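You operate a simulated robot arm through the tools that you are given. There is no shell and no other tool. Be economical: measure what you need, move in short steps, check, and stop when the job is done.

The job below is to be done with a simulated two-armed robot. You get a single attempt, and the scene is never put back.

## Task
Pick up the small ladle with one hand, pass it to the other hand and put it on the top of the press table. Take the dark blue brush and put it on the undershelf of the press table. Put the open sack marked "flour" from the top of the press table on the top of the island table. Push the warm drawer shut. Take the dough slab from the top of the store table and leave it on the top of the drawer unit. Take the blue canister from the top of the bin table and put it on the island top beside the table well. Take the cream padlock and leave it on the top of the end stand. Fetch the turquoise brush and set it on the undershelf of the sealer table. Put the slate brush on the top drying shelf. Put the purple pad on the top of the press table away on the upper tier of the high shelf. Take the sieve from the top of the press table and leave it on the top of the exit table. The order is free. Set down upright: open sack, blue canister, cream padlock, sieve.

Only the result counts: the job must be done as asked and must still hold three seconds after the hand-in. Knocking over, shifting, dropping, spilling or breaking anything else fails it.

## Robot
Two 7-joint arms with two-finger parallel grippers on one trunk, on a base that drives. Base frame: it is fixed to the floor where the robot stands at the start and does not move with it; the origin is under the middle of the robot, x ahead of it, y to its left, z up; the surface under the hand at the start is at about z = 800. Readings come in mm, rad, newtons and seconds.
The left shoulder is at the start at [70, 188, 1359], the right one opposite. With the tool pointing down near the work surface each hand reaches from about 100 to 720 mm from the robot's upright axis, wherever it stands, measured 20 degrees to its own side. Places, roughly: blue canister [-500, -2500, 1000]; cream padlock (5x3x9 cm) [-1000, -1200, 900]; dark blue brush (12x5x7 cm) [3100, -1000, 900]; dough slab (14x9x3 cm) [-1100, -4600, 900]; island top beside the table well [600, -200, 800]; open sack [3250, -250, 1000]; purple pad (11x8x6 cm) [3400, 400, 900]; sieve (6x6x6 cm) [3400, 500, 900]; slate brush (12x5x7 cm) [3200, -500, 900]; small ladle (8x9x23 cm) [600, -100, 800]; top drying shelf [3400, 1000, 1500]; top of the drawer unit [1400, -4500, 300]; top of the end stand [-3200, 400, 1000]; top of the exit table [1800, 2700, 900]; top of the island table (164x26 cm) [1160, -520, 800]; top of the press table [3300, -500, 900]; turquoise brush (12x5x7 cm) [1600, 200, 800]; undershelf of the press table [3300, -500, 200]; undershelf of the sealer table [2600, -4600, 200]; upper tier of the high shelf [-4700, -300, 1800]; warm drawer [-1600, -4400, 600]. Payload 3.91 kg a hand.
Tool frame (each hand has its own): the origin (TCP) lies between the finger pads and is the grasp point; the fingertips stand 30 mm ahead of it; z points along the fingers, y is the line along which they close. Largest opening 110 mm; finger width 20, thickness 10; the body of the gripper, 48 by 112 mm, starts 55 mm behind the TCP.
Orientation is that of the tool frame in the base frame, as a unit quaternion [w, x, y, z]. With the fingers straight down and closing along the base's y, the tool's x points along the base's -x, its y along +y and its z along -z.

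## Interface
- The arms move only by the tool move_arm. It takes "left_plan", "right_plan" or both (then of equal length, played together; a hand with none holds still); each is a list that holds one entry, the list of rows, each a list of 7 numbers: the shift along the base's x, y, z in units of 300 mm (1.0 is 300 mm), then the turn, a rotation vector about the base's x, y, z in units of 90 degrees (1.0 is 90 degrees), then the finger opening in mm, from 0 to 110. In form: [[[dx, dy, dz, ax, ay, az, fingers], ...]]. A call has 1 to 8 rows; each row is the pose to reach, as a shift and turn from the pose commanded when the call began. A call with a number of a shift or a turn outside -1 to 1 is refused whole. Each row takes 0.2 s and may step no farther than 50 mm and 0.15 rad from the row before; otherwise, or with a gripper value out of range, the whole call is refused. A pose out of reach is approached as far as the arm can. The call stops where the force on the tool passes 40 N (or 10 N more than at its start, if that is more) or the arm is blocked; 0.2 s more then pass. Each finger travels about 72 mm/s and halts on what it meets, pressing with about 25 N; the grip force reading is that of the motor and also rises with nothing between the fingers. The clock runs only during rows and for 0.2 s after the last one: add rows that repeat a pose to give the fingers time. The reply holds the time, the measured pose of the TCP, the force on the tool along the base axes, the opening and the grip force, in the units named above and with some noise, with the torque about the TCP (base axes, N m) and any sound that the robot's microphone picked up, and new pictures: "pictures" is both (left out), scene, wrist or none (wrist: the cameras of the hands that moved).
- Cameras (640 x 400 px; columns grow to the right, rows downward): "scene" is now at [121.1, -35.2, 1566.9]; the picture's right is [-0.44, -0.90, -0.00], its down [-0.68, 0.33, -0.65] and it looks along [0.59, -0.29, -0.76] (base axes); focal length 280 px, centre (320, 200). "left" rides on the left gripper at [72, -17, -103] in its tool frame; the picture's right is [0.23, 0.97, 0.00], its down [-0.76, 0.18, -0.62] and it looks along [-0.61, 0.14, 0.78] (tool axes); focal length 222 px, centre (320, 200). "right" rides on the right gripper at [72, 17, -103] in its tool frame; the picture's right is [-0.23, 0.97, 0.00], its down [-0.76, -0.18, -0.62] and it looks along [-0.61, -0.14, 0.78] (tool axes); focal length 222 px, centre (320, 200). There is no depth. A picture from a camera that has moved, and an enlarged one, comes with that camera's place and axes in the base frame and with its lens.
- move_column(by): slides the trunk up (or, below 0, down) by that many mm; the arms and the scene camera ride with it, the base frame stays. It gives what a move gives, with no picture.
- drive_base(legs): drives the robot by 1 to 6 legs, each [ahead, turn to the left] in mm and rad, along the robot's own axes; the way and the turn of a leg run together, so that a leg with both is an arc; at most 1500 mm and 3.142 rad a leg. The arms and the cameras ride along, it lands a little off, and it stops where it bumps. It gives what a move gives, and a new picture of the scene camera.
- pan_tilt(pan, tilt): turns the head with the scene camera to pan (to the left, within 1.501 rad either way) and tilt (down, from -0.506 to 1.204), counted from straight ahead of the robot. It gives what a move gives, and a new picture of the scene camera.
- enlarge(camera, box): a new picture of the part [left, top, right, bottom] of that camera's present view, enlarged. The clock stands still meanwhile.
- close_job(): hands the job in; it is judged then, once.

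Go step by step. Nothing tells you exact positions but the pictures and the camera data: compare them with the known pose of the tool, close in by small moves and look again before you grip or let go. The budget is 546 turns and 360 pictures, counting those below and the enlarged ones. Unless the task says otherwise, let go and move clear before handing in.

The tools are called by a JSON object that holds its "api" and its "payload". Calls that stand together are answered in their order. move_arm: Moves the arms, as the interface text tells. Its arguments: {"type":"object","properties":{"left_plan":{"type":"array","items":{"type":"array","items":{"type":"array","items":{"type":"number"}}}},"right_plan":{"type":"array","items":{"type":"array","items":{"type":"array","items":{"type":"number"}}}},"pictures":{"type":"string","enum":["both","scene","wrist","none"]}},"required":[]} The other tools are called the same way: move_column (by) slides the trunk up or down; drive_base (legs) drives the base; pan_tilt (pan, tilt) turns the head that bears the scene camera; enlarge (camera, box) takes an enlarged picture of a part of a camera's view; close_job () hands the job in.

At the start:

```text
time_s: 0.0
left_position: [622.4, -1.6, 1061.6]
left_orientation: [0.0, 0.0, 1.0, 0.0]
left_wrist_force: [-0.1, -0.8, -0.2]
left_torque: [-0.01, -0.02, 0.02]
left_opening: 110.0
left_grasp_force: 0.1
right_position: [468.8, -460.5, 1231.3]
right_orientation: [0.0, 0.0, 1.0, 0.0]
right_wrist_force: [0.1, 0.4, -1.4]
right_torque: [-0.03, 0.02, -0.02]
right_opening: 109.8
right_grasp_force: 0.1
trunk travel left (down, up): [-869.0, 71.0]
robot x, y, heading: [-0.3, -0.1, -0.003]
head pan, tilt: [-0.457, 0.857]
```

scene: 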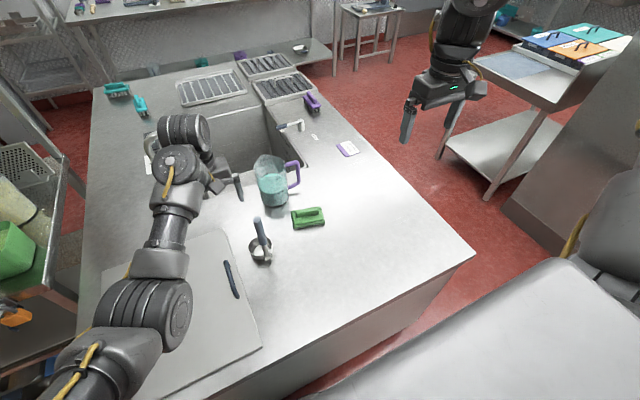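
right: 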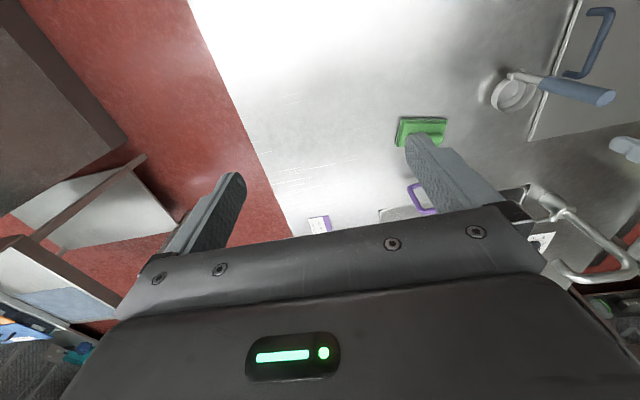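
left: 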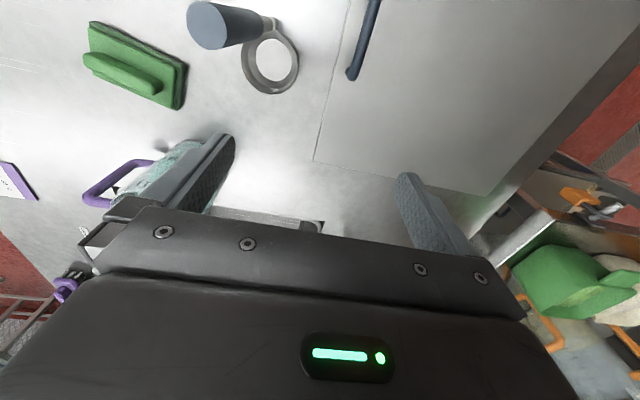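

The ladle stands upright: its handle top is near [560,-67,1030] and its cup near [611,-72]. I'll raise the left hand, centre it over the handle and look again.

{"api": "move_arm", "payload": {"left_plan": [[[0, 0, 0.16, 0, 0, 0, 110], [-0.1, -0.1, 0.2, 0, 0, 0, 110], [-0.21, -0.215, 0.2, 0, 0, 0, 110], [-0.21, -0.215, 0.2, 0, 0, 0, 110]]], "pictures": "both"}}

```text
time_s: 1.0
left_position: [630.8, -31.6, 1098.6]
left_orientation: [0.006, -0.01, 1.0, 0.004]
left_wrist_force: [0.3, 0.8, 0.2]
left_torque: [0.0, 0.0, -0.04]
left_opening: 110.2
left_grasp_force: 0.0
left hand out of reach, approached as far as the arm can: row 1, 2, 3, 4
right_position: [469.9, -459.7, 1232.1]
right_orientation: [0.0, 0.0, 1.0, -0.001]
right_wrist_force: [0.2, 0.7, 0.3]
right_torque: [-0.03, 0.0, -0.03]
right_opening: 109.9
right_grasp_force: 0.1
trunk travel left (down, up): [-869.0, 71.0]
robot x, y, heading: [-2.0, 1.7, 0.004]
head pan, tilt: [-0.457, 0.857]
camera scene: at [121.6, -35.5, 1566.9], right [-0.44, -0.9, 0.0], down [-0.68, 0.33, -0.65], along [0.59, -0.29, -0.76], focal length 280 px, centre (320, 200)
camera left: at [557.1, -50.0, 1200.7], right [-0.25, 0.97, 0.01], down [0.75, 0.19, 0.63], along [0.61, 0.16, -0.77], focal length 222 px, centre (320, 200)
```

scene: 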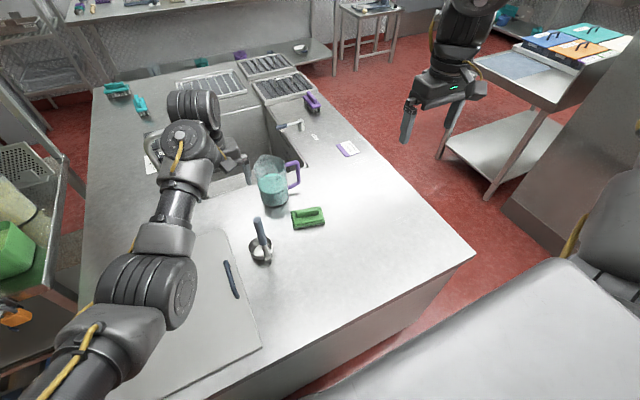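
left: 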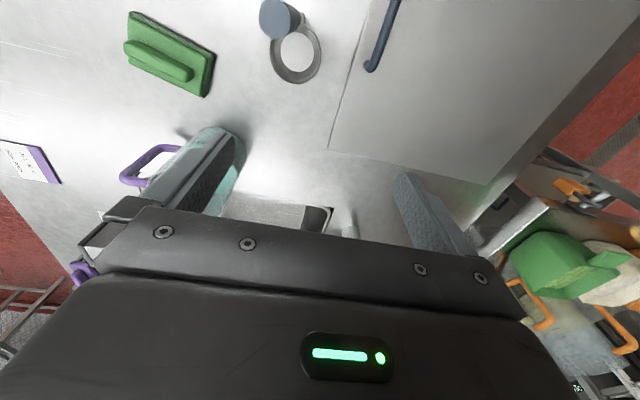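

The left hand stopped at its reach limit, because the wrist is already high. Raising the trunk should give it room, then I'll shift it over the handle.

{"api": "move_column", "payload": {"by": 70}}

{"api": "move_arm", "payload": {"left_plan": [[[-0.1, -0.06, 0, 0, 0, 0, 110], [-0.2, -0.1, 0, 0, 0, 0, 110], [-0.23, -0.12, 0, 0, 0, 0, 110], [-0.23, -0.12, 0, 0, 0, 0, 110]]], "pictures": "wrist"}}

```text
time_s: 2.1
left_position: [628.9, -30.6, 1166.0]
left_orientation: [0.004, -0.009, 1.0, 0.007]
left_wrist_force: [0.4, 0.2, -0.2]
left_torque: [-0.04, 0.02, -0.02]
left_opening: 109.8
left_grasp_force: 0.2
right_position: [469.4, -460.3, 1300.5]
right_orientation: [-0.001, -0.001, 1.0, 0.0]
right_wrist_force: [0.6, -0.3, 0.0]
right_torque: [-0.02, 0.0, 0.02]
right_opening: 109.9
right_grasp_force: 0.1
trunk travel left (down, up): [-939.0, 1.0]
robot x, y, heading: [-0.6, -1.8, -0.001]
head pan, tilt: [-0.457, 0.857]
```

```text
time_s: 3.3
left_position: [602.6, -44.7, 1135.8]
left_orientation: [0.013, -0.02, 1.0, 0.01]
left_wrist_force: [-0.1, 0.2, 0.3]
left_torque: [-0.03, 0.02, 0.0]
left_opening: 110.0
left_grasp_force: 0.0
left hand out of reach, approached as far as the arm can: row 1, 2, 3, 4
right_position: [469.1, -460.4, 1302.3]
right_orientation: [-0.001, -0.001, 1.0, 0.0]
right_wrist_force: [-0.2, 0.7, -0.2]
right_torque: [-0.06, -0.01, 0.01]
right_opening: 109.8
right_grasp_force: 0.1
trunk travel left (down, up): [-939.0, 1.0]
robot x, y, heading: [-0.7, -0.1, -0.002]
head pan, tilt: [-0.457, 0.857]
stopped in row 4 (left hand): the arm was blocked; the commanded pose is now the measured one
camera left: at [529.9, -64.8, 1236.7], right [-0.27, 0.96, 0.01], down [0.74, 0.19, 0.65], along [0.62, 0.18, -0.76], focal length 222 px, centre (320, 200)
```

left: 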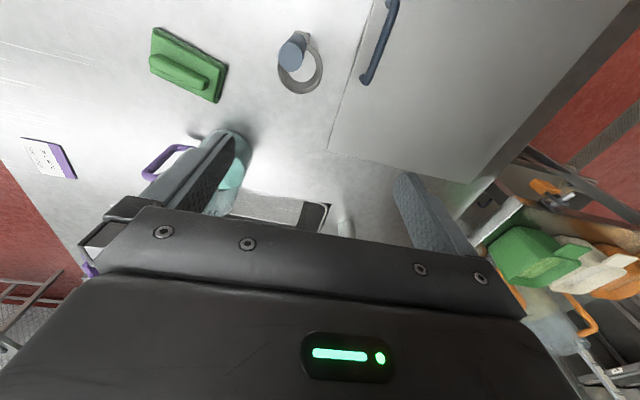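

The elbow won't fold any further at this height, so the ladle needs to sit farther ahead of the robot. I'll back up about 80 mm, then shift the hand over the handle at about [563,-76].

{"api": "drive_base", "payload": {"legs": [[-90, 0]]}}

```text
time_s: 4.4
left_position: [523.1, -45.5, 1130.1]
left_orientation: [0.008, -0.019, 1.0, 0.01]
left_wrist_force: [-0.5, 0.3, 0.3]
left_torque: [-0.05, 0.01, -0.02]
left_opening: 109.9
left_grasp_force: 0.0
right_position: [391.3, -460.5, 1297.1]
right_orientation: [-0.004, -0.001, 1.0, 0.0]
right_wrist_force: [0.6, -0.4, 0.2]
right_torque: [-0.04, 0.08, 0.0]
right_opening: 110.1
right_grasp_force: 0.1
trunk travel left (down, up): [-939.0, 1.0]
robot x, y, heading: [-92.5, -0.8, 0.004]
head pan, tilt: [-0.457, 0.857]
camera scene: at [46.3, -36.6, 1636.2], right [-0.44, -0.9, 0.0], down [-0.68, 0.33, -0.65], along [0.58, -0.29, -0.76], focal length 280 px, centre (320, 200)
```

scene: 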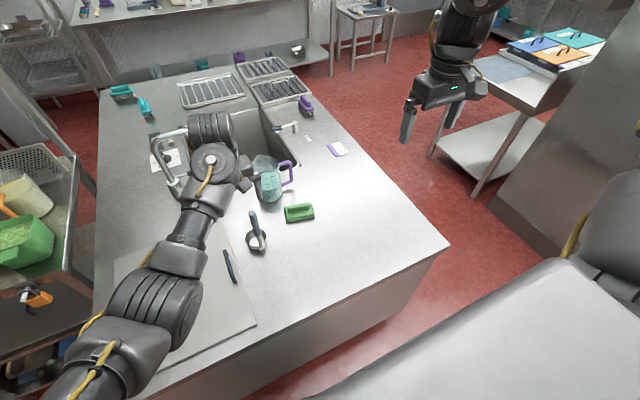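

{"api": "move_arm", "payload": {"left_plan": [[[0.07, -0.05, 0, 0, 0, 0, 110], [0.14, -0.1, 0, 0, 0, 0, 110], [0.14, -0.1, 0, 0, 0, 0, 110]]], "pictures": "wrist"}}

```text
time_s: 5.2
left_position: [532.7, -38.5, 1133.9]
left_orientation: [0.014, -0.031, 0.999, 0.02]
left_wrist_force: [-0.5, 0.3, -0.4]
left_torque: [0.02, -0.04, 0.03]
left_opening: 110.0
left_grasp_force: 0.1
left hand out of reach, approached as far as the arm can: row 1, 2, 3
right_position: [378.5, -460.7, 1302.6]
right_orientation: [0.001, -0.001, 1.0, 0.0]
right_wrist_force: [0.1, -0.1, -0.1]
right_torque: [0.02, -0.01, -0.01]
right_opening: 110.0
right_grasp_force: 0.2
trunk travel left (down, up): [-939.0, 1.0]
robot x, y, heading: [-89.6, -0.8, 0.002]
head pan, tilt: [-0.457, 0.857]
camera left: at [459.1, -62.9, 1232.5], right [-0.28, 0.96, 0.03], down [0.73, 0.2, 0.65], along [0.62, 0.21, -0.76], focal length 222 px, centre (320, 200)
```

left: 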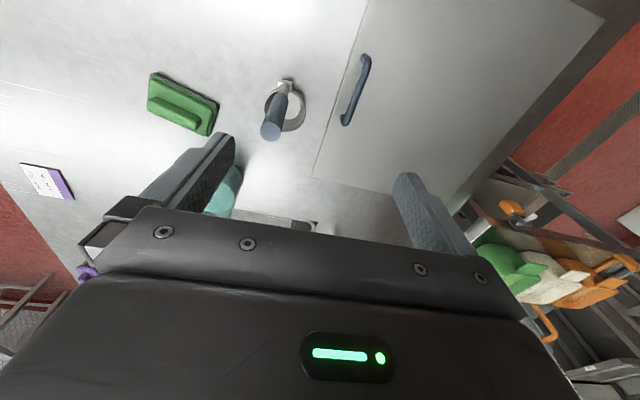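

The left hand is limited crossing to the right side, so I'll grasp the ladle with the right hand and pass it to the left. Left moves clear first, then right comes in.

{"api": "move_arm", "payload": {"left_plan": [[[0, 0.16, 0, 0, 0, 0, 110], [0, 0.32, 0, 0, 0, 0, 110], [0, 0.48, 0, 0, 0, 0, 110], [0, 0.64, 0, 0, 0, 0, 110], [0, 0.8, 0, 0, 0, 0, 110], [0, 0.9, 0, 0, 0, 0, 110], [0, 0.9, 0, 0, 0, 0, 110]]], "right_plan": [[[0.05, 0.06, -0.1, 0, 0, 0, 110], [0.13, 0.16, -0.2, 0, 0, 0, 110], [0.21, 0.26, -0.3, 0, 0, 0, 110], [0.29, 0.36, -0.4, 0, 0, 0, 110], [0.37, 0.46, -0.5, 0, 0, 0, 110], [0.45, 0.58, -0.57, 0, 0, 0, 110], [0.5, 0.7, -0.6, 0, 0, 0, 110]]], "pictures": "none"}}

{"api": "move_arm", "payload": {"right_plan": [[[0.05, 0.12, 0, 0, 0, 0, 110], [0.1, 0.26, 0, 0, 0, 0, 110], [0.115, 0.4, 0, 0, 0, 0, 110], [0.115, 0.55, 0, 0, 0, 0, 110], [0.115, 0.58, 0, 0, 0, 0, 110], [0.115, 0.58, 0, 0, 0, 0, 110]]], "pictures": "wrist"}}

```text
time_s: 6.3
left_position: [540.0, 114.9, 1087.4]
left_orientation: [0.015, -0.035, 0.999, 0.004]
left_wrist_force: [0.2, -11.1, -2.1]
left_torque: [1.47, -0.27, 1.02]
left_opening: 110.1
left_grasp_force: 0.1
left hand out of reach, approached as far as the arm can: row 2, 3, 4, 5
right_position: [478.9, -338.5, 1169.3]
right_orientation: [0.0, -0.001, 1.0, 0.0]
right_wrist_force: [0.7, 0.2, 0.3]
right_torque: [0.03, -0.01, -0.01]
right_opening: 110.2
right_grasp_force: 0.0
right hand out of reach, approached as far as the arm can: row 5
trunk travel left (down, up): [-939.0, 1.0]
robot x, y, heading: [-90.1, -0.3, 0.002]
head pan, tilt: [-0.457, 0.857]
stopped in row 5 (left hand): the force on the tool passed its limit at 206 N (the readings are from after the stop); the commanded pose is now the measured one
```

```text
time_s: 7.7
left_position: [537.2, 114.3, 1089.7]
left_orientation: [0.017, -0.037, 0.999, 0.006]
left_wrist_force: [2.6, -22.4, -13.6]
left_torque: [2.99, -0.93, 1.99]
left_opening: 109.8
left_grasp_force: 0.2
right_position: [441.2, -272.4, 1207.9]
right_orientation: [0.001, -0.002, 1.0, 0.002]
right_wrist_force: [0.9, -0.4, 0.2]
right_torque: [0.0, 0.0, -0.02]
right_opening: 109.9
right_grasp_force: 0.2
right hand out of reach, approached as far as the arm can: row 1, 2, 3, 4, 5, 6
trunk travel left (down, up): [-939.0, 1.0]
robot x, y, heading: [-87.8, 1.7, 0.0]
head pan, tilt: [-0.457, 0.857]
camera right: at [367.5, -257.0, 1310.1], right [0.22, 0.97, 0.0], down [0.76, -0.18, 0.62], along [0.61, -0.14, -0.78], focal length 222 px, centre (320, 200)
```

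right: 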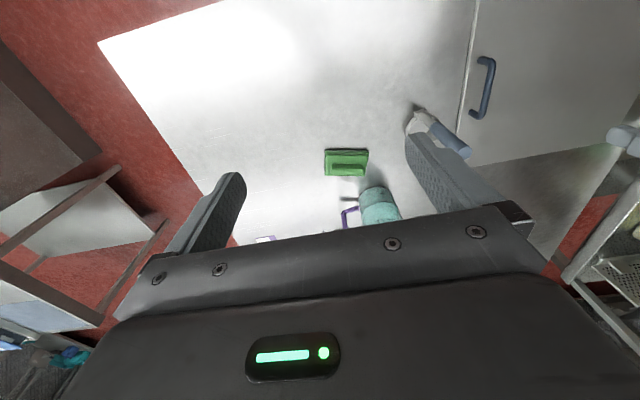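

The left hand pressed against something on its way out, so I'm looking before I move it.

{"api": "pan_tilt", "payload": {"pan": 0.1, "tilt": 0.857}}

{"api": "enlarge", "payload": {"camera": "left", "box": [0, 0, 640, 400]}}

```text
time_s: 8.7
left_position: [536.8, 115.2, 1088.8]
left_orientation: [0.017, -0.037, 0.999, 0.005]
left_wrist_force: [3.3, -23.7, -14.3]
left_torque: [3.21, -1.02, 2.12]
left_opening: 110.0
left_grasp_force: 0.1
right_position: [440.9, -272.8, 1207.3]
right_orientation: [0.001, -0.002, 1.0, 0.002]
right_wrist_force: [0.0, -0.2, -0.3]
right_torque: [-0.01, 0.01, 0.02]
right_opening: 109.8
right_grasp_force: 0.1
trunk travel left (down, up): [-939.0, 1.0]
robot x, y, heading: [-90.4, 1.7, 0.003]
head pan, tilt: [0.099, 0.857]
camera scene: at [40.1, 7.0, 1636.9], right [0.1, -1.0, 0.0], down [-0.75, -0.07, -0.65], along [0.65, 0.06, -0.76], focal length 280 px, centre (320, 200)
```

scene: 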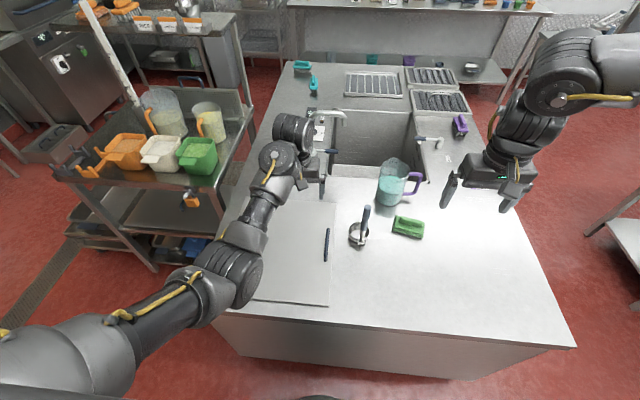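

```text
1.00 times, centred on (320, 200) of left (not enlarged: the box is as wide or as high as the picture)
camera zoom: at [462.8, 92.5, 1189.5], right [-0.3, 0.95, 0.0], down [0.72, 0.23, 0.65], along [0.62, 0.2, -0.76], focal length 222 px, centre (320, 200)
```

zoom: 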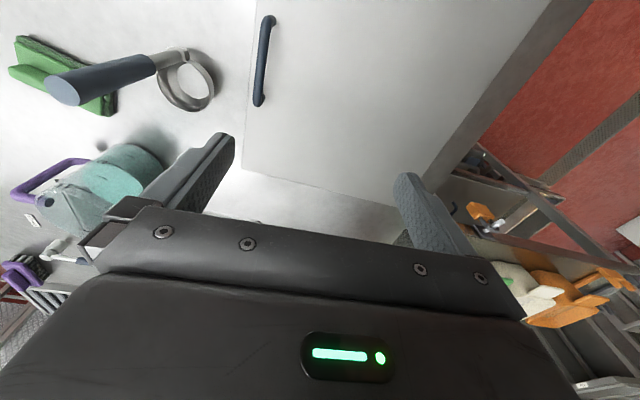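

{"api": "move_arm", "payload": {"left_plan": [[[0.0, -0.08, -0.05, 0, 0, 0, 110], [0.0, -0.1, -0.15, 0, 0, 0, 110], [0.0, -0.1, -0.25, 0, 0, 0, 110], [0, -0.1, -0.3, 0, 0, 0, 110]]], "right_plan": [[[0.05, -0.02, -0.14, 0, 0, 0, 110], [0.1, -0.02, -0.28, 0, 0, 0, 110], [0.15, -0.02, -0.42, 0, 0, 0, 110], [0.2, -0.02, -0.54, 0, 0, 0, 110]]], "pictures": "none"}}

```text
time_s: 9.7
left_position: [537.0, 85.8, 999.8]
left_orientation: [0.018, -0.038, 0.999, 0.006]
left_wrist_force: [0.2, -0.3, 0.2]
left_torque: [-0.03, -0.02, 0.01]
left_opening: 110.0
left_grasp_force: 0.1
right_position: [438.7, -329.8, 1128.2]
right_orientation: [0.0, -0.002, 1.0, 0.002]
right_wrist_force: [-1.0, -0.8, 0.0]
right_torque: [0.0, -0.02, 0.04]
right_opening: 109.8
right_grasp_force: 0.1
right hand out of reach, approached as far as the arm can: row 1, 2, 3, 4
trunk travel left (down, up): [-939.0, 1.0]
robot x, y, heading: [-83.7, -1.7, 0.001]
head pan, tilt: [0.099, 0.857]
```

The left arm moves freely lower down. I'll bring it in horizontally behind the handle (smaller x) at grasp height, then forward onto it.

{"api": "move_arm", "payload": {"left_plan": [[[-0.16, 0.0, 0, 0, 0, 0, 110], [-0.23, -0.1, -0.06, 0, 0, 0, 110], [-0.23, -0.25, -0.08, 0, 0, 0, 110], [-0.23, -0.4, -0.08, 0, 0, 0, 110], [-0.23, -0.53, -0.08, 0, 0, 0, 110], [-0.23, -0.53, -0.08, 0, 0, 0, 110]]], "right_plan": [[[0, -0.1, 0, 0, 0, 0, 110], [0, -0.2, 0, 0, 0, 0, 110], [0, -0.3, 0, 0, 0, 0, 110], [0, -0.4, 0, 0, 0, 0, 110], [0, -0.4, 0, 0, 0, 0, 110], [0, -0.4, 0, 0, 0, 0, 110]]], "pictures": "wrist"}}

```text
time_s: 11.3
left_position: [489.2, -0.8, 952.4]
left_orientation: [0.02, -0.069, 0.996, 0.051]
left_wrist_force: [-0.4, -0.2, 0.1]
left_torque: [-0.01, 0.01, 0.0]
left_opening: 109.9
left_grasp_force: 0.1
right_position: [439.1, -450.7, 1127.5]
right_orientation: [0.001, -0.001, 1.0, 0.001]
right_wrist_force: [0.0, -0.2, 0.1]
right_torque: [0.03, -0.02, 0.03]
right_opening: 109.9
right_grasp_force: 0.1
trunk travel left (down, up): [-939.0, 1.0]
robot x, y, heading: [-87.4, 0.2, 0.002]
head pan, tilt: [0.099, 0.857]
stopped in row 6 (left hand): the arm was blocked; the commanded pose is now the measured one
camera right: at [366.8, -433.9, 1231.4], right [0.22, 0.97, 0.0], down [0.76, -0.18, 0.62], along [0.61, -0.14, -0.78], focal length 222 px, centre (320, 200)
camera left: at [416.4, -37.2, 1048.3], right [-0.36, 0.93, 0.09], down [0.71, 0.21, 0.67], along [0.61, 0.3, -0.73], focal length 222 px, centre (320, 200)
```

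right: 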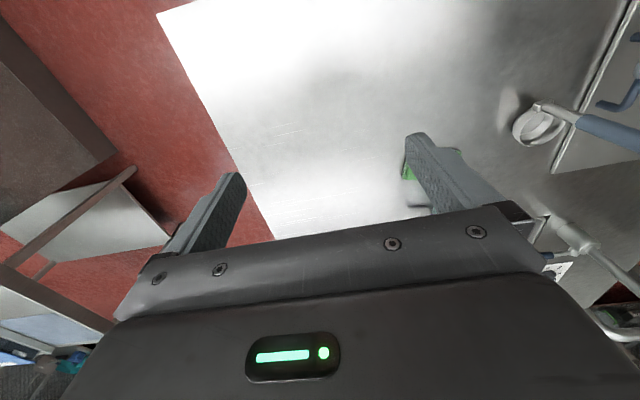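
left: 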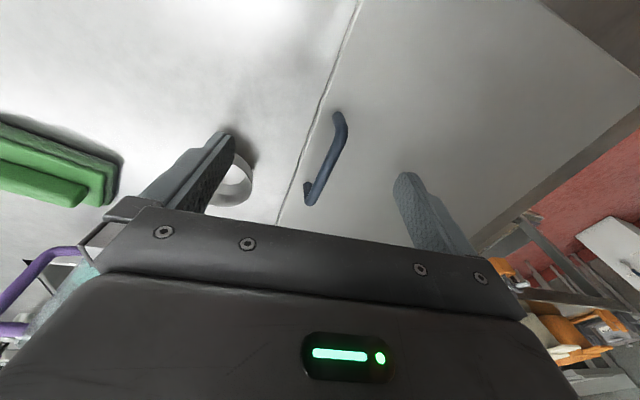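

The left hand cannot go past about y = 0 of the robot, and a larger radius is lost when it is high. I'll lift it to the left, drive forward again and turn the robot right so the ladle lies on the left arm's own side.

{"api": "move_arm", "payload": {"left_plan": [[[0, 0.1, 0.1, 0, 0, 0, 110], [0.0, 0.22, 0.2, 0, 0, 0, 110], [0, 0.33, 0.3, 0, 0, 0, 110], [0, 0.45, 0.4, 0, 0, 0, 110], [0, 0.57, 0.5, 0, 0, 0, 110], [0, 0.67, 0.55, 0, 0, 0, 110], [0, 0.67, 0.55, 0, 0, 0, 110]]], "pictures": "none"}}

{"api": "drive_base", "payload": {"legs": [[80, 0], [0, -0.38]]}}

```text
time_s: 12.9
left_position: [492.4, 143.4, 1042.0]
left_orientation: [0.021, -0.067, 0.996, 0.049]
left_wrist_force: [-0.7, 0.0, 0.1]
left_torque: [-0.02, -0.04, 0.0]
left_opening: 109.9
left_grasp_force: 0.1
left hand out of reach, approached as far as the arm can: row 4, 5, 6, 7
right_position: [439.0, -450.1, 1128.7]
right_orientation: [0.001, -0.002, 1.0, 0.002]
right_wrist_force: [0.6, 0.0, -0.2]
right_torque: [0.02, -0.01, -0.02]
right_opening: 109.9
right_grasp_force: 0.1
trunk travel left (down, up): [-939.0, 1.0]
robot x, y, heading: [-85.7, -2.9, 0.002]
head pan, tilt: [0.099, 0.857]
```

```text
time_s: 15.1
left_position: [587.0, -77.5, 1040.1]
left_orientation: [0.028, 0.12, 0.992, 0.043]
left_wrist_force: [0.9, 0.6, 0.7]
left_torque: [-0.02, 0.0, 0.0]
left_opening: 109.9
left_grasp_force: 0.1
right_position: [321.6, -611.3, 1128.1]
right_orientation: [0.0, 0.185, 0.983, 0.0]
right_wrist_force: [0.0, -0.2, 1.6]
right_torque: [0.01, 0.04, -0.01]
right_opening: 109.9
right_grasp_force: 0.0
trunk travel left (down, up): [-939.0, 1.0]
robot x, y, heading: [-7.6, -0.7, -0.375]
head pan, tilt: [0.099, 0.857]
camera scene: at [118.3, -38.6, 1636.5], right [-0.27, -0.96, 0.0], down [-0.73, 0.21, -0.65], along [0.63, -0.18, -0.76], focal length 280 px, centre (320, 200)
```

scene: 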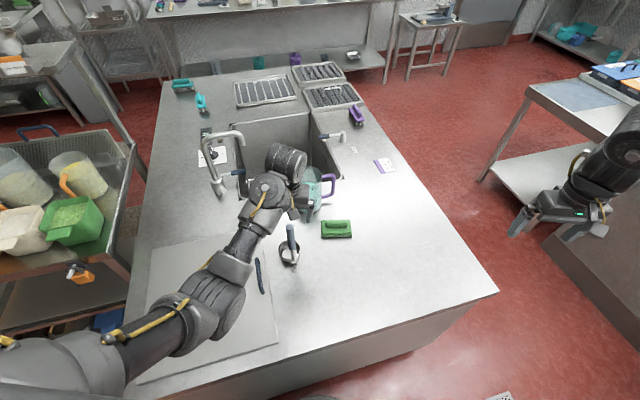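

{"api": "move_arm", "payload": {"left_plan": [[[-0.05, 0.03, 0.1, -0.05, 0.042, 0, 110], [-0.05, 0.03, 0.12, -0.05, 0.042, 0, 110], [-0.05, 0.03, 0.12, -0.05, 0.042, 0, 110]]], "pictures": "wrist"}}

```text
time_s: 15.9
left_position: [578.0, -79.9, 1039.3]
left_orientation: [0.014, 0.12, 0.992, 0.023]
left_wrist_force: [-0.4, -0.5, 0.3]
left_torque: [0.01, -0.01, 0.01]
left_opening: 110.0
left_grasp_force: 0.0
left hand out of reach, approached as far as the arm can: row 1, 2, 3
right_position: [316.9, -612.0, 1127.8]
right_orientation: [0.002, 0.185, 0.983, 0.002]
right_wrist_force: [-0.9, 0.1, 0.4]
right_torque: [-0.02, -0.03, 0.04]
right_opening: 109.9
right_grasp_force: 0.0
trunk travel left (down, up): [-939.0, 1.0]
robot x, y, heading: [-10.5, -0.2, -0.376]
head pan, tilt: [0.099, 0.857]
camera left: at [500.8, -82.2, 1139.1], right [0.01, 1.0, 0.04], down [0.76, -0.04, 0.65], along [0.65, 0.03, -0.76], focal length 222 px, centre (320, 200)
```

left: 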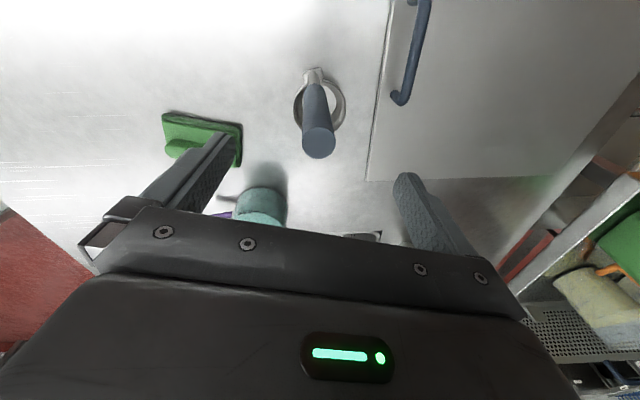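

The handle now sits centred between the open fingers, about 14 mm nearer the robot than the TCP. I'll shift back, descend and close.

{"api": "move_arm", "payload": {"left_plan": [[[-0.05, 0.01, -0.02, 0, 0, 0, 110], [-0.05, 0.01, -0.1, 0, 0, 0, 110], [-0.05, 0.01, -0.18, 0, 0, 0, 110], [-0.05, 0.01, -0.18, 0, 0, 0, 110]]], "pictures": "wrist"}}

```text
time_s: 16.9
left_position: [565.2, -77.2, 983.9]
left_orientation: [0.016, 0.12, 0.992, 0.022]
left_wrist_force: [-0.3, -0.2, 0.0]
left_torque: [0.01, 0.04, 0.02]
left_opening: 110.1
left_grasp_force: 0.0
right_position: [318.8, -612.9, 1128.3]
right_orientation: [0.001, 0.186, 0.983, 0.001]
right_wrist_force: [1.2, 0.2, 0.0]
right_torque: [-0.03, 0.01, 0.02]
right_opening: 109.9
right_grasp_force: 0.0
trunk travel left (down, up): [-939.0, 1.0]
robot x, y, heading: [-12.2, -0.5, -0.377]
head pan, tilt: [0.099, 0.857]
camera left: at [488.5, -78.9, 1084.2], right [0.01, 1.0, 0.04], down [0.76, -0.03, 0.65], along [0.65, 0.02, -0.76], focal length 222 px, centre (320, 200)
```

left: 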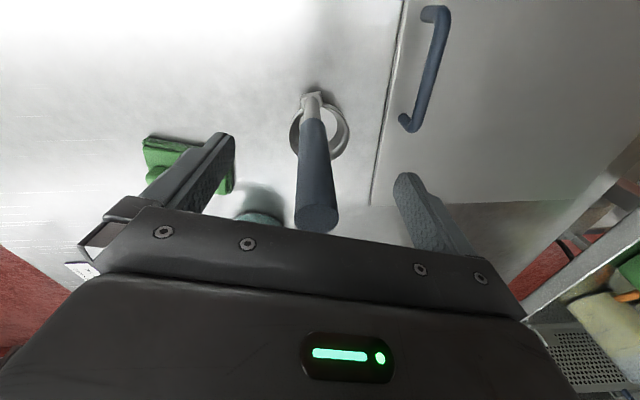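

{"api": "move_arm", "payload": {"left_plan": [[[0, 0, 0, 0, 0, 0, 60], [0, 0, 0, 0, 0, 0, 10], [0, 0, 0, 0, 0, 0, 10], [0, 0, 0, 0, 0, 0, 10], [0, 0, 0, 0, 0, 0, 10], [0, 0, 0, 0, 0, 0, 10]]], "pictures": "none"}}

{"api": "move_arm", "payload": {"left_plan": [[[0, 0, 0.05, 0, 0, 0, 10], [0, 0, 0.12, 0, 0, 0, 10], [-0.05, 0, 0.2, 0, 0, 0, 10], [-0.1, 0, 0.25, 0, 0, 0, 10]]], "pictures": "wrist"}}

```text
time_s: 18.3
left_position: [566.0, -76.9, 985.2]
left_orientation: [0.015, 0.12, 0.992, 0.023]
left_wrist_force: [-0.4, 0.2, 0.7]
left_torque: [0.01, 0.06, 0.02]
left_opening: 21.6
left_grasp_force: 25.7
right_position: [318.5, -611.1, 1128.4]
right_orientation: [0.001, 0.186, 0.983, 0.001]
right_wrist_force: [0.6, -0.1, 0.8]
right_torque: [0.0, -0.02, 0.0]
right_opening: 110.0
right_grasp_force: 0.0
trunk travel left (down, up): [-939.0, 1.0]
robot x, y, heading: [-12.6, -1.6, -0.375]
head pan, tilt: [0.099, 0.857]
```

```text
time_s: 19.3
left_position: [562.1, -77.0, 1027.4]
left_orientation: [0.015, 0.12, 0.992, 0.023]
left_wrist_force: [0.9, -0.1, -0.5]
left_torque: [-0.01, 0.06, 0.03]
left_opening: 21.6
left_grasp_force: 25.1
left hand out of reach, approached as far as the arm can: row 3, 4
right_position: [316.9, -612.4, 1127.7]
right_orientation: [0.001, 0.186, 0.983, 0.001]
right_wrist_force: [0.8, 0.1, -0.1]
right_torque: [0.02, 0.0, 0.0]
right_opening: 109.9
right_grasp_force: 0.2
trunk travel left (down, up): [-939.0, 1.0]
robot x, y, heading: [-11.6, -0.2, -0.376]
head pan, tilt: [0.099, 0.857]
camera left: at [484.7, -79.9, 1127.4], right [0.01, 1.0, 0.04], down [0.76, -0.03, 0.65], along [0.65, 0.03, -0.76], focal length 222 px, centre (320, 200)
```

left: 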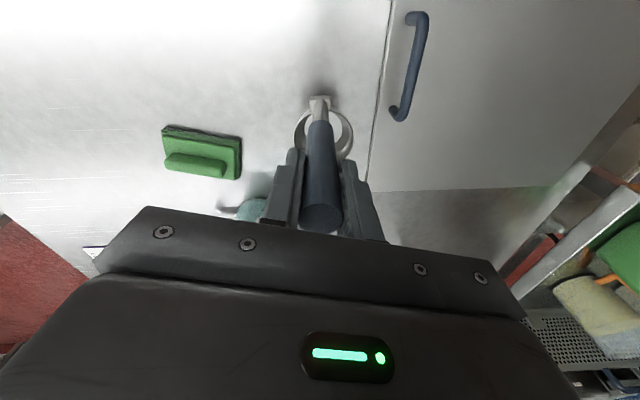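

The left hand holds the ladle about 40 mm off the table. Before moving the base I'll survey both sides.

{"api": "pan_tilt", "payload": {"pan": -1.3, "tilt": 0.5}}

{"api": "pan_tilt", "payload": {"pan": 1.45, "tilt": 0.5}}

{"api": "pan_tilt", "payload": {"pan": 0.2, "tilt": 0.3}}

```text
time_s: 20.8
left_position: [562.4, -77.3, 1027.6]
left_orientation: [0.015, 0.119, 0.993, 0.023]
left_wrist_force: [-0.5, 0.6, -1.9]
left_torque: [0.02, 0.05, -0.01]
left_opening: 21.5
left_grasp_force: 24.6
right_position: [317.5, -611.6, 1127.7]
right_orientation: [0.001, 0.186, 0.983, 0.001]
right_wrist_force: [0.9, -0.7, 0.2]
right_torque: [0.0, -0.01, 0.02]
right_opening: 109.8
right_grasp_force: 0.1
trunk travel left (down, up): [-939.0, 1.0]
robot x, y, heading: [-6.4, -1.0, -0.379]
head pan, tilt: [-1.3, 0.499]
camera scene: at [29.4, -109.7, 1667.4], right [-0.99, 0.1, 0.0], down [0.05, 0.48, -0.88], along [-0.09, -0.87, -0.48], focal length 280 px, centre (320, 200)
```

scene: 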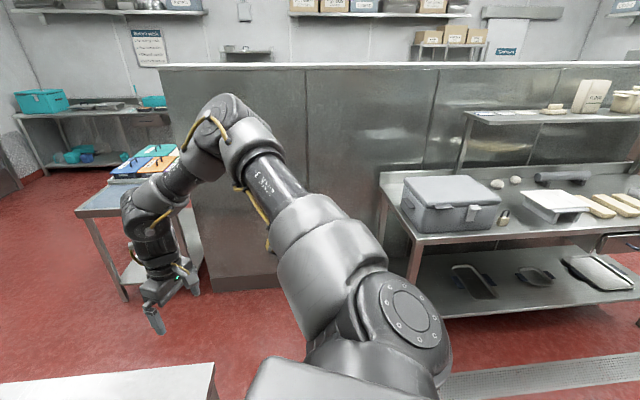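

```text
time_s: 23.2
left_position: [563.2, -78.2, 1027.3]
left_orientation: [0.015, 0.12, 0.992, 0.023]
left_wrist_force: [0.4, -0.4, -1.7]
left_torque: [-0.02, 0.06, -0.01]
left_opening: 21.5
left_grasp_force: 25.0
right_position: [318.2, -611.6, 1129.6]
right_orientation: [0.001, 0.186, 0.983, 0.001]
right_wrist_force: [-0.2, 0.2, 0.5]
right_torque: [0.05, 0.06, 0.01]
right_opening: 109.9
right_grasp_force: 0.0
trunk travel left (down, up): [-939.0, 1.0]
robot x, y, heading: [-8.9, -0.8, -0.376]
head pan, tilt: [1.45, 0.499]
camera scene: at [82.3, 60.8, 1667.4], right [0.88, -0.48, 0.0], down [-0.23, -0.42, -0.88], along [0.42, 0.77, -0.48], focal length 280 px, centre (320, 200)
```

scene: 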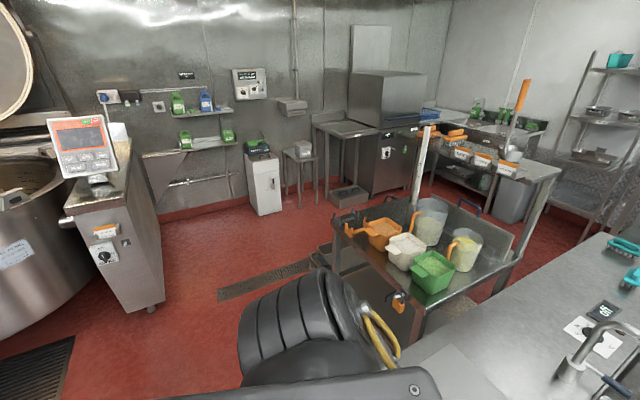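

```text
time_s: 24.7
left_position: [561.8, -77.3, 1027.4]
left_orientation: [0.014, 0.12, 0.992, 0.023]
left_wrist_force: [-1.5, 0.7, -1.0]
left_torque: [-0.02, 0.04, -0.02]
left_opening: 21.5
left_grasp_force: 24.4
right_position: [317.0, -611.7, 1129.0]
right_orientation: [0.0, 0.185, 0.983, 0.001]
right_wrist_force: [-0.4, 0.4, 0.1]
right_torque: [0.03, 0.05, 0.01]
right_opening: 109.9
right_grasp_force: 0.0
trunk travel left (down, up): [-939.0, 1.0]
robot x, y, heading: [-8.2, -2.5, -0.375]
head pan, tilt: [0.201, 0.3]
camera scene: at [130.9, -35.4, 1685.8], right [-0.17, -0.98, 0.0], down [-0.29, 0.05, -0.96], along [0.94, -0.17, -0.3], focal length 280 px, centre (320, 200)
```

scene: 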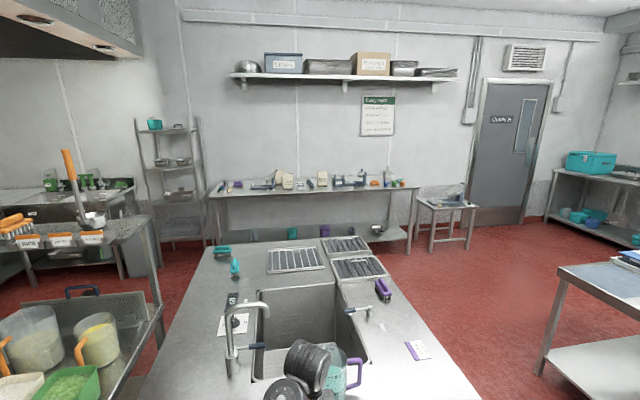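

Clear floor surrounds the robot. I'll back off the island and do the handover in free space.

{"api": "drive_base", "payload": {"legs": [[-350, 0]]}}

{"api": "move_arm", "payload": {"right_plan": [[[0, 0, 0, 0.033, -0.085, 0, 110], [0, 0, 0, 0.066, -0.17, 0, 110], [0, 0, 0, 0.099, -0.255, 0, 110], [0, 0, 0, 0.132, -0.34, 0, 110], [0, 0, 0, 0.165, -0.425, 0, 110], [0, 0, 0, 0.198, -0.51, 0, 110], [0, 0, 0, 0.231, -0.595, 0, 110], [0, 0, 0, 0.264, -0.68, 0, 110]]], "pictures": "none"}}

```text
time_s: 27.0
left_position: [233.9, 53.4, 1027.9]
left_orientation: [0.015, 0.118, 0.993, 0.022]
left_wrist_force: [-0.2, -0.2, -1.4]
left_torque: [-0.02, 0.08, 0.01]
left_opening: 21.8
left_grasp_force: 24.9
right_position: [-8.8, -482.6, 1127.9]
right_orientation: [0.0, 0.184, 0.983, 0.001]
right_wrist_force: [0.3, -0.8, -0.2]
right_torque: [-0.01, 0.04, 0.01]
right_opening: 110.0
right_grasp_force: 0.1
trunk travel left (down, up): [-939.0, 1.0]
robot x, y, heading: [-338.5, 129.2, -0.368]
head pan, tilt: [0.201, 0.3]
camera scene: at [-196.6, 93.4, 1685.5], right [-0.17, -0.99, 0.0], down [-0.29, 0.05, -0.95], along [0.94, -0.16, -0.3], focal length 280 px, centre (320, 200)
```

scene: 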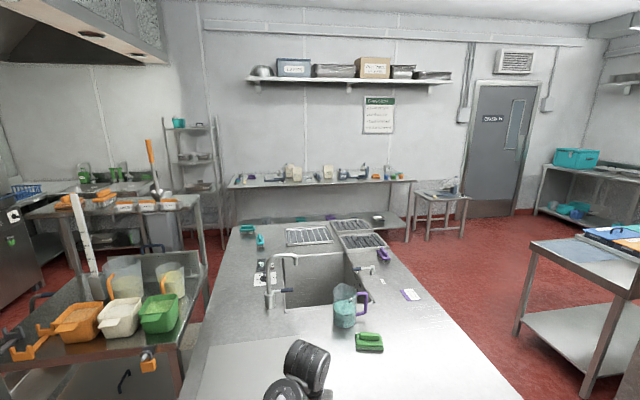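

```text
time_s: 28.8
left_position: [232.6, 53.8, 1027.8]
left_orientation: [0.015, 0.119, 0.993, 0.023]
left_wrist_force: [-0.6, -0.8, -0.9]
left_torque: [-0.02, 0.04, 0.03]
left_opening: 21.4
left_grasp_force: 25.0
right_position: [-19.2, -488.9, 1144.2]
right_orientation: [0.462, 0.155, 0.825, 0.286]
right_wrist_force: [-0.2, 0.9, 0.6]
right_torque: [0.02, 0.01, -0.02]
right_opening: 110.3
right_grasp_force: 0.0
right hand out of reach, approached as far as the arm can: row 8
trunk travel left (down, up): [-939.0, 1.0]
robot x, y, heading: [-339.4, 126.2, -0.372]
head pan, tilt: [0.201, 0.3]
```

The right hand is partly pitched up. Now I'll bring the left with the ladle toward the middle and turn the right to horizontal, pointing at the lower handle.

{"api": "move_arm", "payload": {"left_plan": [[[-0.03, -0.04, 0, 0, 0, 0, 10], [-0.06, -0.08, 0, 0, 0, 0, 10], [-0.09, -0.12, 0, 0, 0, 0, 10], [-0.12, -0.16, 0, 0, 0, 0, 10], [-0.15, -0.2, 0, 0, 0, 0, 10], [-0.18, -0.23, 0, 0, 0, 0, 10], [-0.21, -0.273, 0, 0, 0, 0, 10], [-0.21, -0.273, 0, 0, 0, 0, 10]]], "right_plan": [[[0.012, 0.119, -0.084, -0.041, -0.052, 0.016, 110], [0.025, 0.238, -0.168, -0.083, -0.103, 0.032, 110], [0.037, 0.356, -0.25, -0.124, -0.155, 0.048, 110], [0.05, 0.475, -0.335, -0.166, -0.207, 0.064, 110], [0.062, 0.594, -0.419, -0.207, -0.259, 0.079, 110], [0.075, 0.712, -0.502, -0.248, -0.31, 0.095, 110], [0.087, 0.83, -0.586, -0.29, -0.362, 0.111, 110], [0.1, 0.95, -0.67, -0.331, -0.414, 0.127, 110]]], "pictures": "none"}}

{"api": "pan_tilt", "payload": {"pan": 0.0, "tilt": 0.9}}

```text
time_s: 30.6
left_position: [170.4, -27.5, 1028.3]
left_orientation: [0.015, 0.117, 0.993, 0.022]
left_wrist_force: [0.8, -0.3, -1.5]
left_torque: [-0.03, 0.01, -0.02]
left_opening: 21.5
left_grasp_force: 24.7
right_position: [-19.3, -319.9, 1250.1]
right_orientation: [0.672, -0.114, 0.714, 0.163]
right_wrist_force: [-0.2, 0.8, -0.8]
right_torque: [-0.01, 0.01, -0.01]
right_opening: 109.9
right_grasp_force: 0.0
right hand out of reach, approached as far as the arm can: row 1, 2, 3, 4, 5, 6, 7, 8
trunk travel left (down, up): [-939.0, 1.0]
robot x, y, heading: [-340.1, 128.9, -0.37]
head pan, tilt: [0.201, 0.3]
```

```text
time_s: 31.6
left_position: [170.2, -28.6, 1027.7]
left_orientation: [0.015, 0.118, 0.993, 0.022]
left_wrist_force: [-0.2, 0.3, -0.8]
left_torque: [0.02, 0.07, 0.02]
left_opening: 21.7
left_grasp_force: 24.7
right_position: [-19.9, -321.6, 1249.9]
right_orientation: [0.672, -0.112, 0.714, 0.162]
right_wrist_force: [-0.5, -0.2, 0.2]
right_torque: [0.02, 0.01, -0.01]
right_opening: 110.1
right_grasp_force: 0.0
trunk travel left (down, up): [-939.0, 1.0]
robot x, y, heading: [-339.1, 129.1, -0.372]
head pan, tilt: [0.0, 0.901]
camera scene: at [-220.3, 82.7, 1633.6], right [-0.36, -0.93, 0.0], down [-0.73, 0.28, -0.62], along [0.58, -0.23, -0.78], focal length 280 px, centre (320, 200)
```

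scene: 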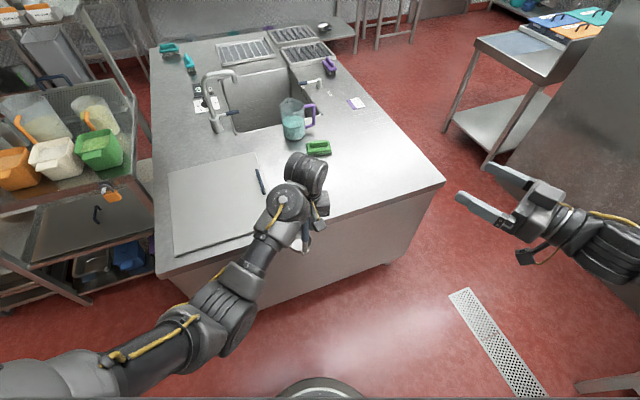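

{"api": "move_arm", "payload": {"right_plan": [[[0, 0.03, -0.15, 0, 0, 0, 110], [0, 0.06, -0.3, 0, 0, 0, 110], [0, 0.09, -0.45, 0, 0, 0, 110], [0, 0.12, -0.6, 0, 0, 0, 110], [0, 0.15, -0.75, 0, 0, 0, 110], [0, 0.2, -0.9, 0, 0, 0, 110], [0, 0.2, -0.9, 0, 0, 0, 110]]], "pictures": "none"}}

```text
time_s: 33.2
left_position: [169.9, -28.1, 1028.5]
left_orientation: [0.015, 0.118, 0.993, 0.023]
left_wrist_force: [-0.4, -0.1, -0.6]
left_torque: [-0.02, 0.03, -0.01]
left_opening: 21.5
left_grasp_force: 25.2
right_position: [-19.7, -321.8, 1251.4]
right_orientation: [0.672, -0.113, 0.714, 0.162]
right_wrist_force: [0.4, 0.4, 0.1]
right_torque: [0.02, -0.01, 0.02]
right_opening: 109.9
right_grasp_force: 0.1
right hand out of reach, approached as far as the arm can: row 1, 2, 3, 4, 5, 6, 7
trunk travel left (down, up): [-939.0, 1.0]
robot x, y, heading: [-342.8, 129.0, -0.374]
head pan, tilt: [0.0, 0.901]
```

The right arm hit a joint limit in this pose. I'll yaw it to point straight ahead and see whether it then comes down.

{"api": "move_arm", "payload": {"right_plan": [[[0, 0, -0.03, 0, 0, -0.09, 110], [0, 0, -0.1, 0, 0, -0.18, 110], [0, 0, -0.2, 0, 0, -0.27, 110], [0, 0, -0.3, 0, 0, -0.36, 110], [0, 0, -0.4, 0, 0, -0.45, 110], [0, 0, -0.5, 0, 0, -0.45, 110], [0, 0, -0.6, 0, 0, -0.45, 110]]], "pictures": "scene"}}

```text
time_s: 34.8
left_position: [171.3, -30.1, 1026.9]
left_orientation: [0.015, 0.118, 0.993, 0.024]
left_wrist_force: [0.2, -0.9, -0.8]
left_torque: [0.0, 0.09, 0.02]
left_opening: 21.5
left_grasp_force: 25.5
right_position: [-20.1, -317.8, 1072.0]
right_orientation: [0.686, 0.142, 0.71, -0.079]
right_wrist_force: [-0.2, -0.2, 0.0]
right_torque: [0.0, -0.05, 0.01]
right_opening: 109.8
right_grasp_force: 0.1
right hand out of reach, approached as far as the arm can: row 1, 2, 3
trunk travel left (down, up): [-939.0, 1.0]
robot x, y, heading: [-339.9, 130.3, -0.374]
head pan, tilt: [0.0, 0.901]
camera scene: at [-219.1, 79.7, 1633.4], right [-0.36, -0.93, 0.0], down [-0.73, 0.29, -0.62], along [0.58, -0.22, -0.78], focal length 280 px, centre (320, 200)
```

scene: 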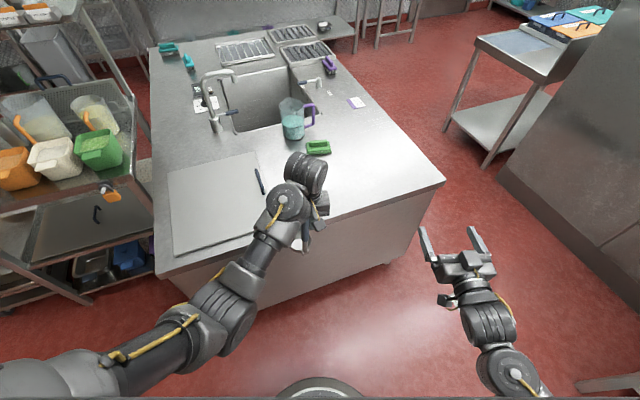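

{"api": "move_arm", "payload": {"left_plan": [[[0.01, -0.02, 0, 0, 0, 0, 10], [0.02, -0.04, 0, 0, 0, 0, 10], [0.03, -0.06, 0, 0, 0, 0, 10], [0.04, -0.08, 0, 0, 0, 0, 10], [0.05, -0.1, 0, 0, 0, 0, 10], [0.055, -0.12, 0, 0, 0, 0, 10], [0.056, -0.13, 0, 0, 0, 0, 10], [0.056, -0.13, 0, 0, 0, 0, 10]]], "right_plan": [[[0.02, 0.11, -0.06, -0.008, -0.003, 0.028, 110], [0.04, 0.22, -0.12, -0.016, -0.006, 0.057, 110], [0.06, 0.33, -0.18, -0.024, -0.009, 0.085, 110], [0.08, 0.44, -0.24, -0.033, -0.013, 0.114, 110], [0.1, 0.55, -0.3, -0.041, -0.016, 0.142, 110], [0.12, 0.66, -0.36, -0.049, -0.019, 0.17, 110], [0.14, 0.75, -0.4, -0.057, -0.022, 0.199, 110], [0.157, 0.833, -0.433, -0.057, -0.022, 0.199, 110]]], "pictures": "both"}}

```text
time_s: 36.6
left_position: [185.8, -66.2, 1027.4]
left_orientation: [0.015, 0.118, 0.993, 0.021]
left_wrist_force: [-0.5, -0.2, -1.6]
left_torque: [-0.04, 0.06, -0.01]
left_opening: 21.6
left_grasp_force: 24.9
right_position: [28.4, -63.2, 944.0]
right_orientation: [0.708, -0.001, 0.706, -0.001]
right_wrist_force: [-0.2, -0.2, 0.1]
right_torque: [-0.01, -0.01, -0.05]
right_opening: 109.7
right_grasp_force: 0.0
trunk travel left (down, up): [-939.0, 1.0]
robot x, y, heading: [-335.6, 126.9, -0.373]
head pan, tilt: [0.0, 0.901]
camera scene: at [-220.0, 84.2, 1633.5], right [-0.36, -0.93, 0.0], down [-0.73, 0.28, -0.62], along [0.58, -0.23, -0.78], focal length 280 px, centre (320, 200)
camera right: at [-75.5, -47.3, 871.3], right [0.0, 0.97, 0.22], down [-0.62, -0.18, 0.76], along [0.78, -0.14, 0.61], focal length 222 px, centre (320, 200)
camera left: at [108.8, -68.7, 1126.8], right [0.01, 1.0, 0.04], down [0.76, -0.03, 0.65], along [0.65, 0.03, -0.76], focal length 222 px, centre (320, 200)
```

scene: 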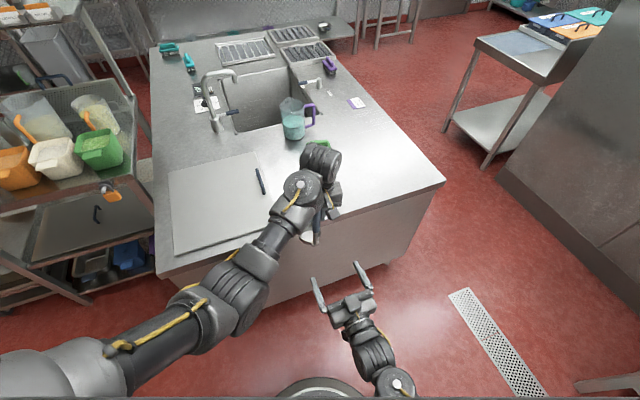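
right: 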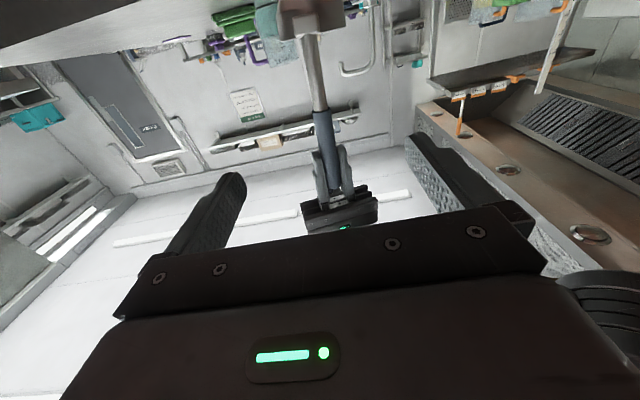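
left: 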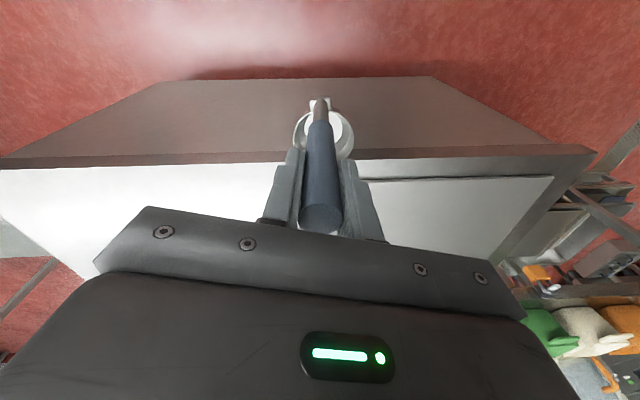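

Handle is centred in the right gripper's opening and level with it. I'll advance 155 mm, a bit higher, then close.

{"api": "move_arm", "payload": {"right_plan": [[[0.13, 0, 0.035, 0, 0, 0, 110], [0.26, -0.008, 0.035, 0, 0, 0, 110], [0.39, -0.008, 0.035, 0, 0, 0, 110], [0.52, -0.008, 0.035, 0, 0, 0, 110], [0.52, -0.008, 0.035, 0, 0, 0, 110]]], "pictures": "wrist"}}

```text
time_s: 37.8
left_position: [184.1, -67.2, 1026.9]
left_orientation: [0.016, 0.118, 0.993, 0.023]
left_wrist_force: [-0.2, 0.3, -1.5]
left_torque: [-0.04, 0.05, 0.05]
left_opening: 21.5
left_grasp_force: 24.8
right_position: [183.7, -64.9, 954.9]
right_orientation: [0.709, -0.002, 0.705, 0.0]
right_wrist_force: [0.5, 0.7, 0.9]
right_torque: [-0.01, 0.01, 0.05]
right_opening: 110.0
right_grasp_force: 0.0
trunk travel left (down, up): [-939.0, 1.0]
robot x, y, heading: [-343.2, 128.7, -0.374]
head pan, tilt: [0.0, 0.901]
camera right: at [79.6, -48.8, 882.5], right [0.0, 0.97, 0.23], down [-0.63, -0.18, 0.76], along [0.78, -0.14, 0.61], focal length 222 px, centre (320, 200)
```

right: 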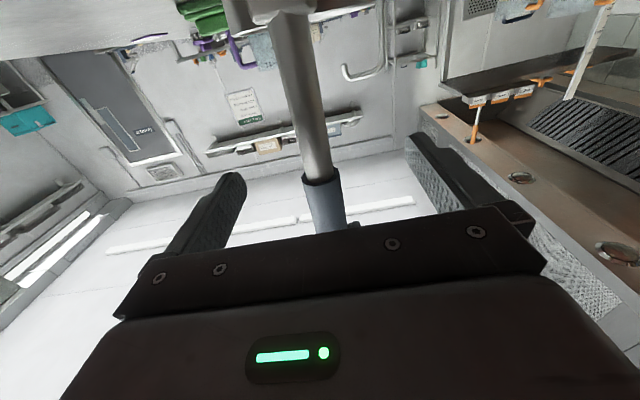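

{"api": "move_arm", "payload": {"right_plan": [[[0, 0, 0, 0, 0, 0, 60], [0, 0, 0, 0, 0, 0, 5], [0, 0, 0, 0, 0, 0, 5], [0, 0, 0, 0, 0, 0, 5], [0, 0, 0, 0, 0, 0, 5], [0, 0, 0, 0, 0, 0, 5], [0, 0, 0, 0, 0, 0, 5]]], "pictures": "none"}}

```text
time_s: 39.4
left_position: [186.6, -67.2, 1027.5]
left_orientation: [0.014, 0.119, 0.993, 0.022]
left_wrist_force: [-0.6, -7.0, -1.6]
left_torque: [-0.85, -0.14, -0.01]
left_opening: 21.6
left_grasp_force: 24.7
right_position: [184.0, -64.0, 954.4]
right_orientation: [0.708, -0.001, 0.706, 0.0]
right_wrist_force: [-0.2, 6.6, 0.9]
right_torque: [0.37, 0.13, 0.03]
right_opening: 21.7
right_grasp_force: 25.3
trunk travel left (down, up): [-939.0, 1.0]
robot x, y, heading: [-337.3, 128.3, -0.373]
head pan, tilt: [0.0, 0.901]
```

Both hands hold the handle. The left now opens and lifts away.

{"api": "move_arm", "payload": {"left_plan": [[[0, 0, 0, 0, 0, 0, 60], [0, 0, 0, 0, 0, 0, 110], [0, 0, 0, 0, 0, 0, 110], [-0.1, 0.04, 0, 0, 0, 0, 110], [-0.23, 0.09, 0, 0, 0, 0, 110], [-0.3, 0.2, 0, 0, 0, 0, 110], [-0.3, 0.35, 0, 0, 0, 0, 110], [-0.3, 0.5, 0, 0, 0, 0, 110]]], "pictures": "scene"}}

```text
time_s: 40.9
left_position: [110.2, -19.1, 1005.1]
left_orientation: [0.031, 0.112, 0.993, 0.005]
left_wrist_force: [-0.5, -0.1, 0.2]
left_torque: [-0.03, -0.05, 0.06]
left_opening: 110.2
left_grasp_force: 0.1
left hand out of reach, approached as far as the arm can: row 5, 6, 7
right_position: [174.4, -52.7, 949.0]
right_orientation: [0.703, -0.007, 0.711, 0.007]
right_wrist_force: [-0.2, 1.1, -0.5]
right_torque: [-0.02, 0.04, -0.03]
right_opening: 21.5
right_grasp_force: 25.4
trunk travel left (down, up): [-939.0, 1.0]
robot x, y, heading: [-339.4, 126.2, -0.37]
head pan, tilt: [0.0, 0.901]
stopped in row 7 (left hand): the force on the tool passed its limit at 76 N (the readings are from after the stop); the commanded pose is now the measured one
camera scene: at [-223.0, 86.4, 1633.9], right [-0.36, -0.93, 0.0], down [-0.73, 0.28, -0.62], along [0.58, -0.23, -0.78], focal length 280 px, centre (320, 200)
```

scene: 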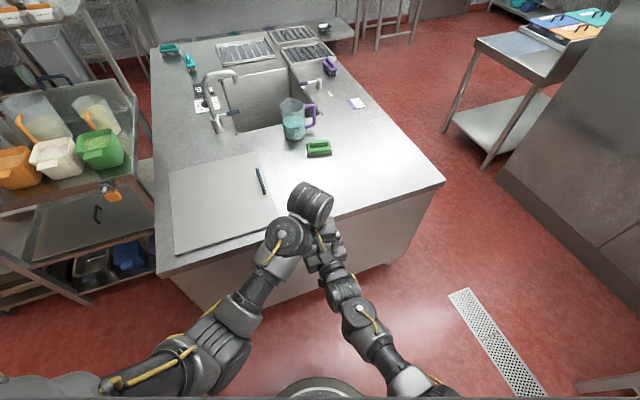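

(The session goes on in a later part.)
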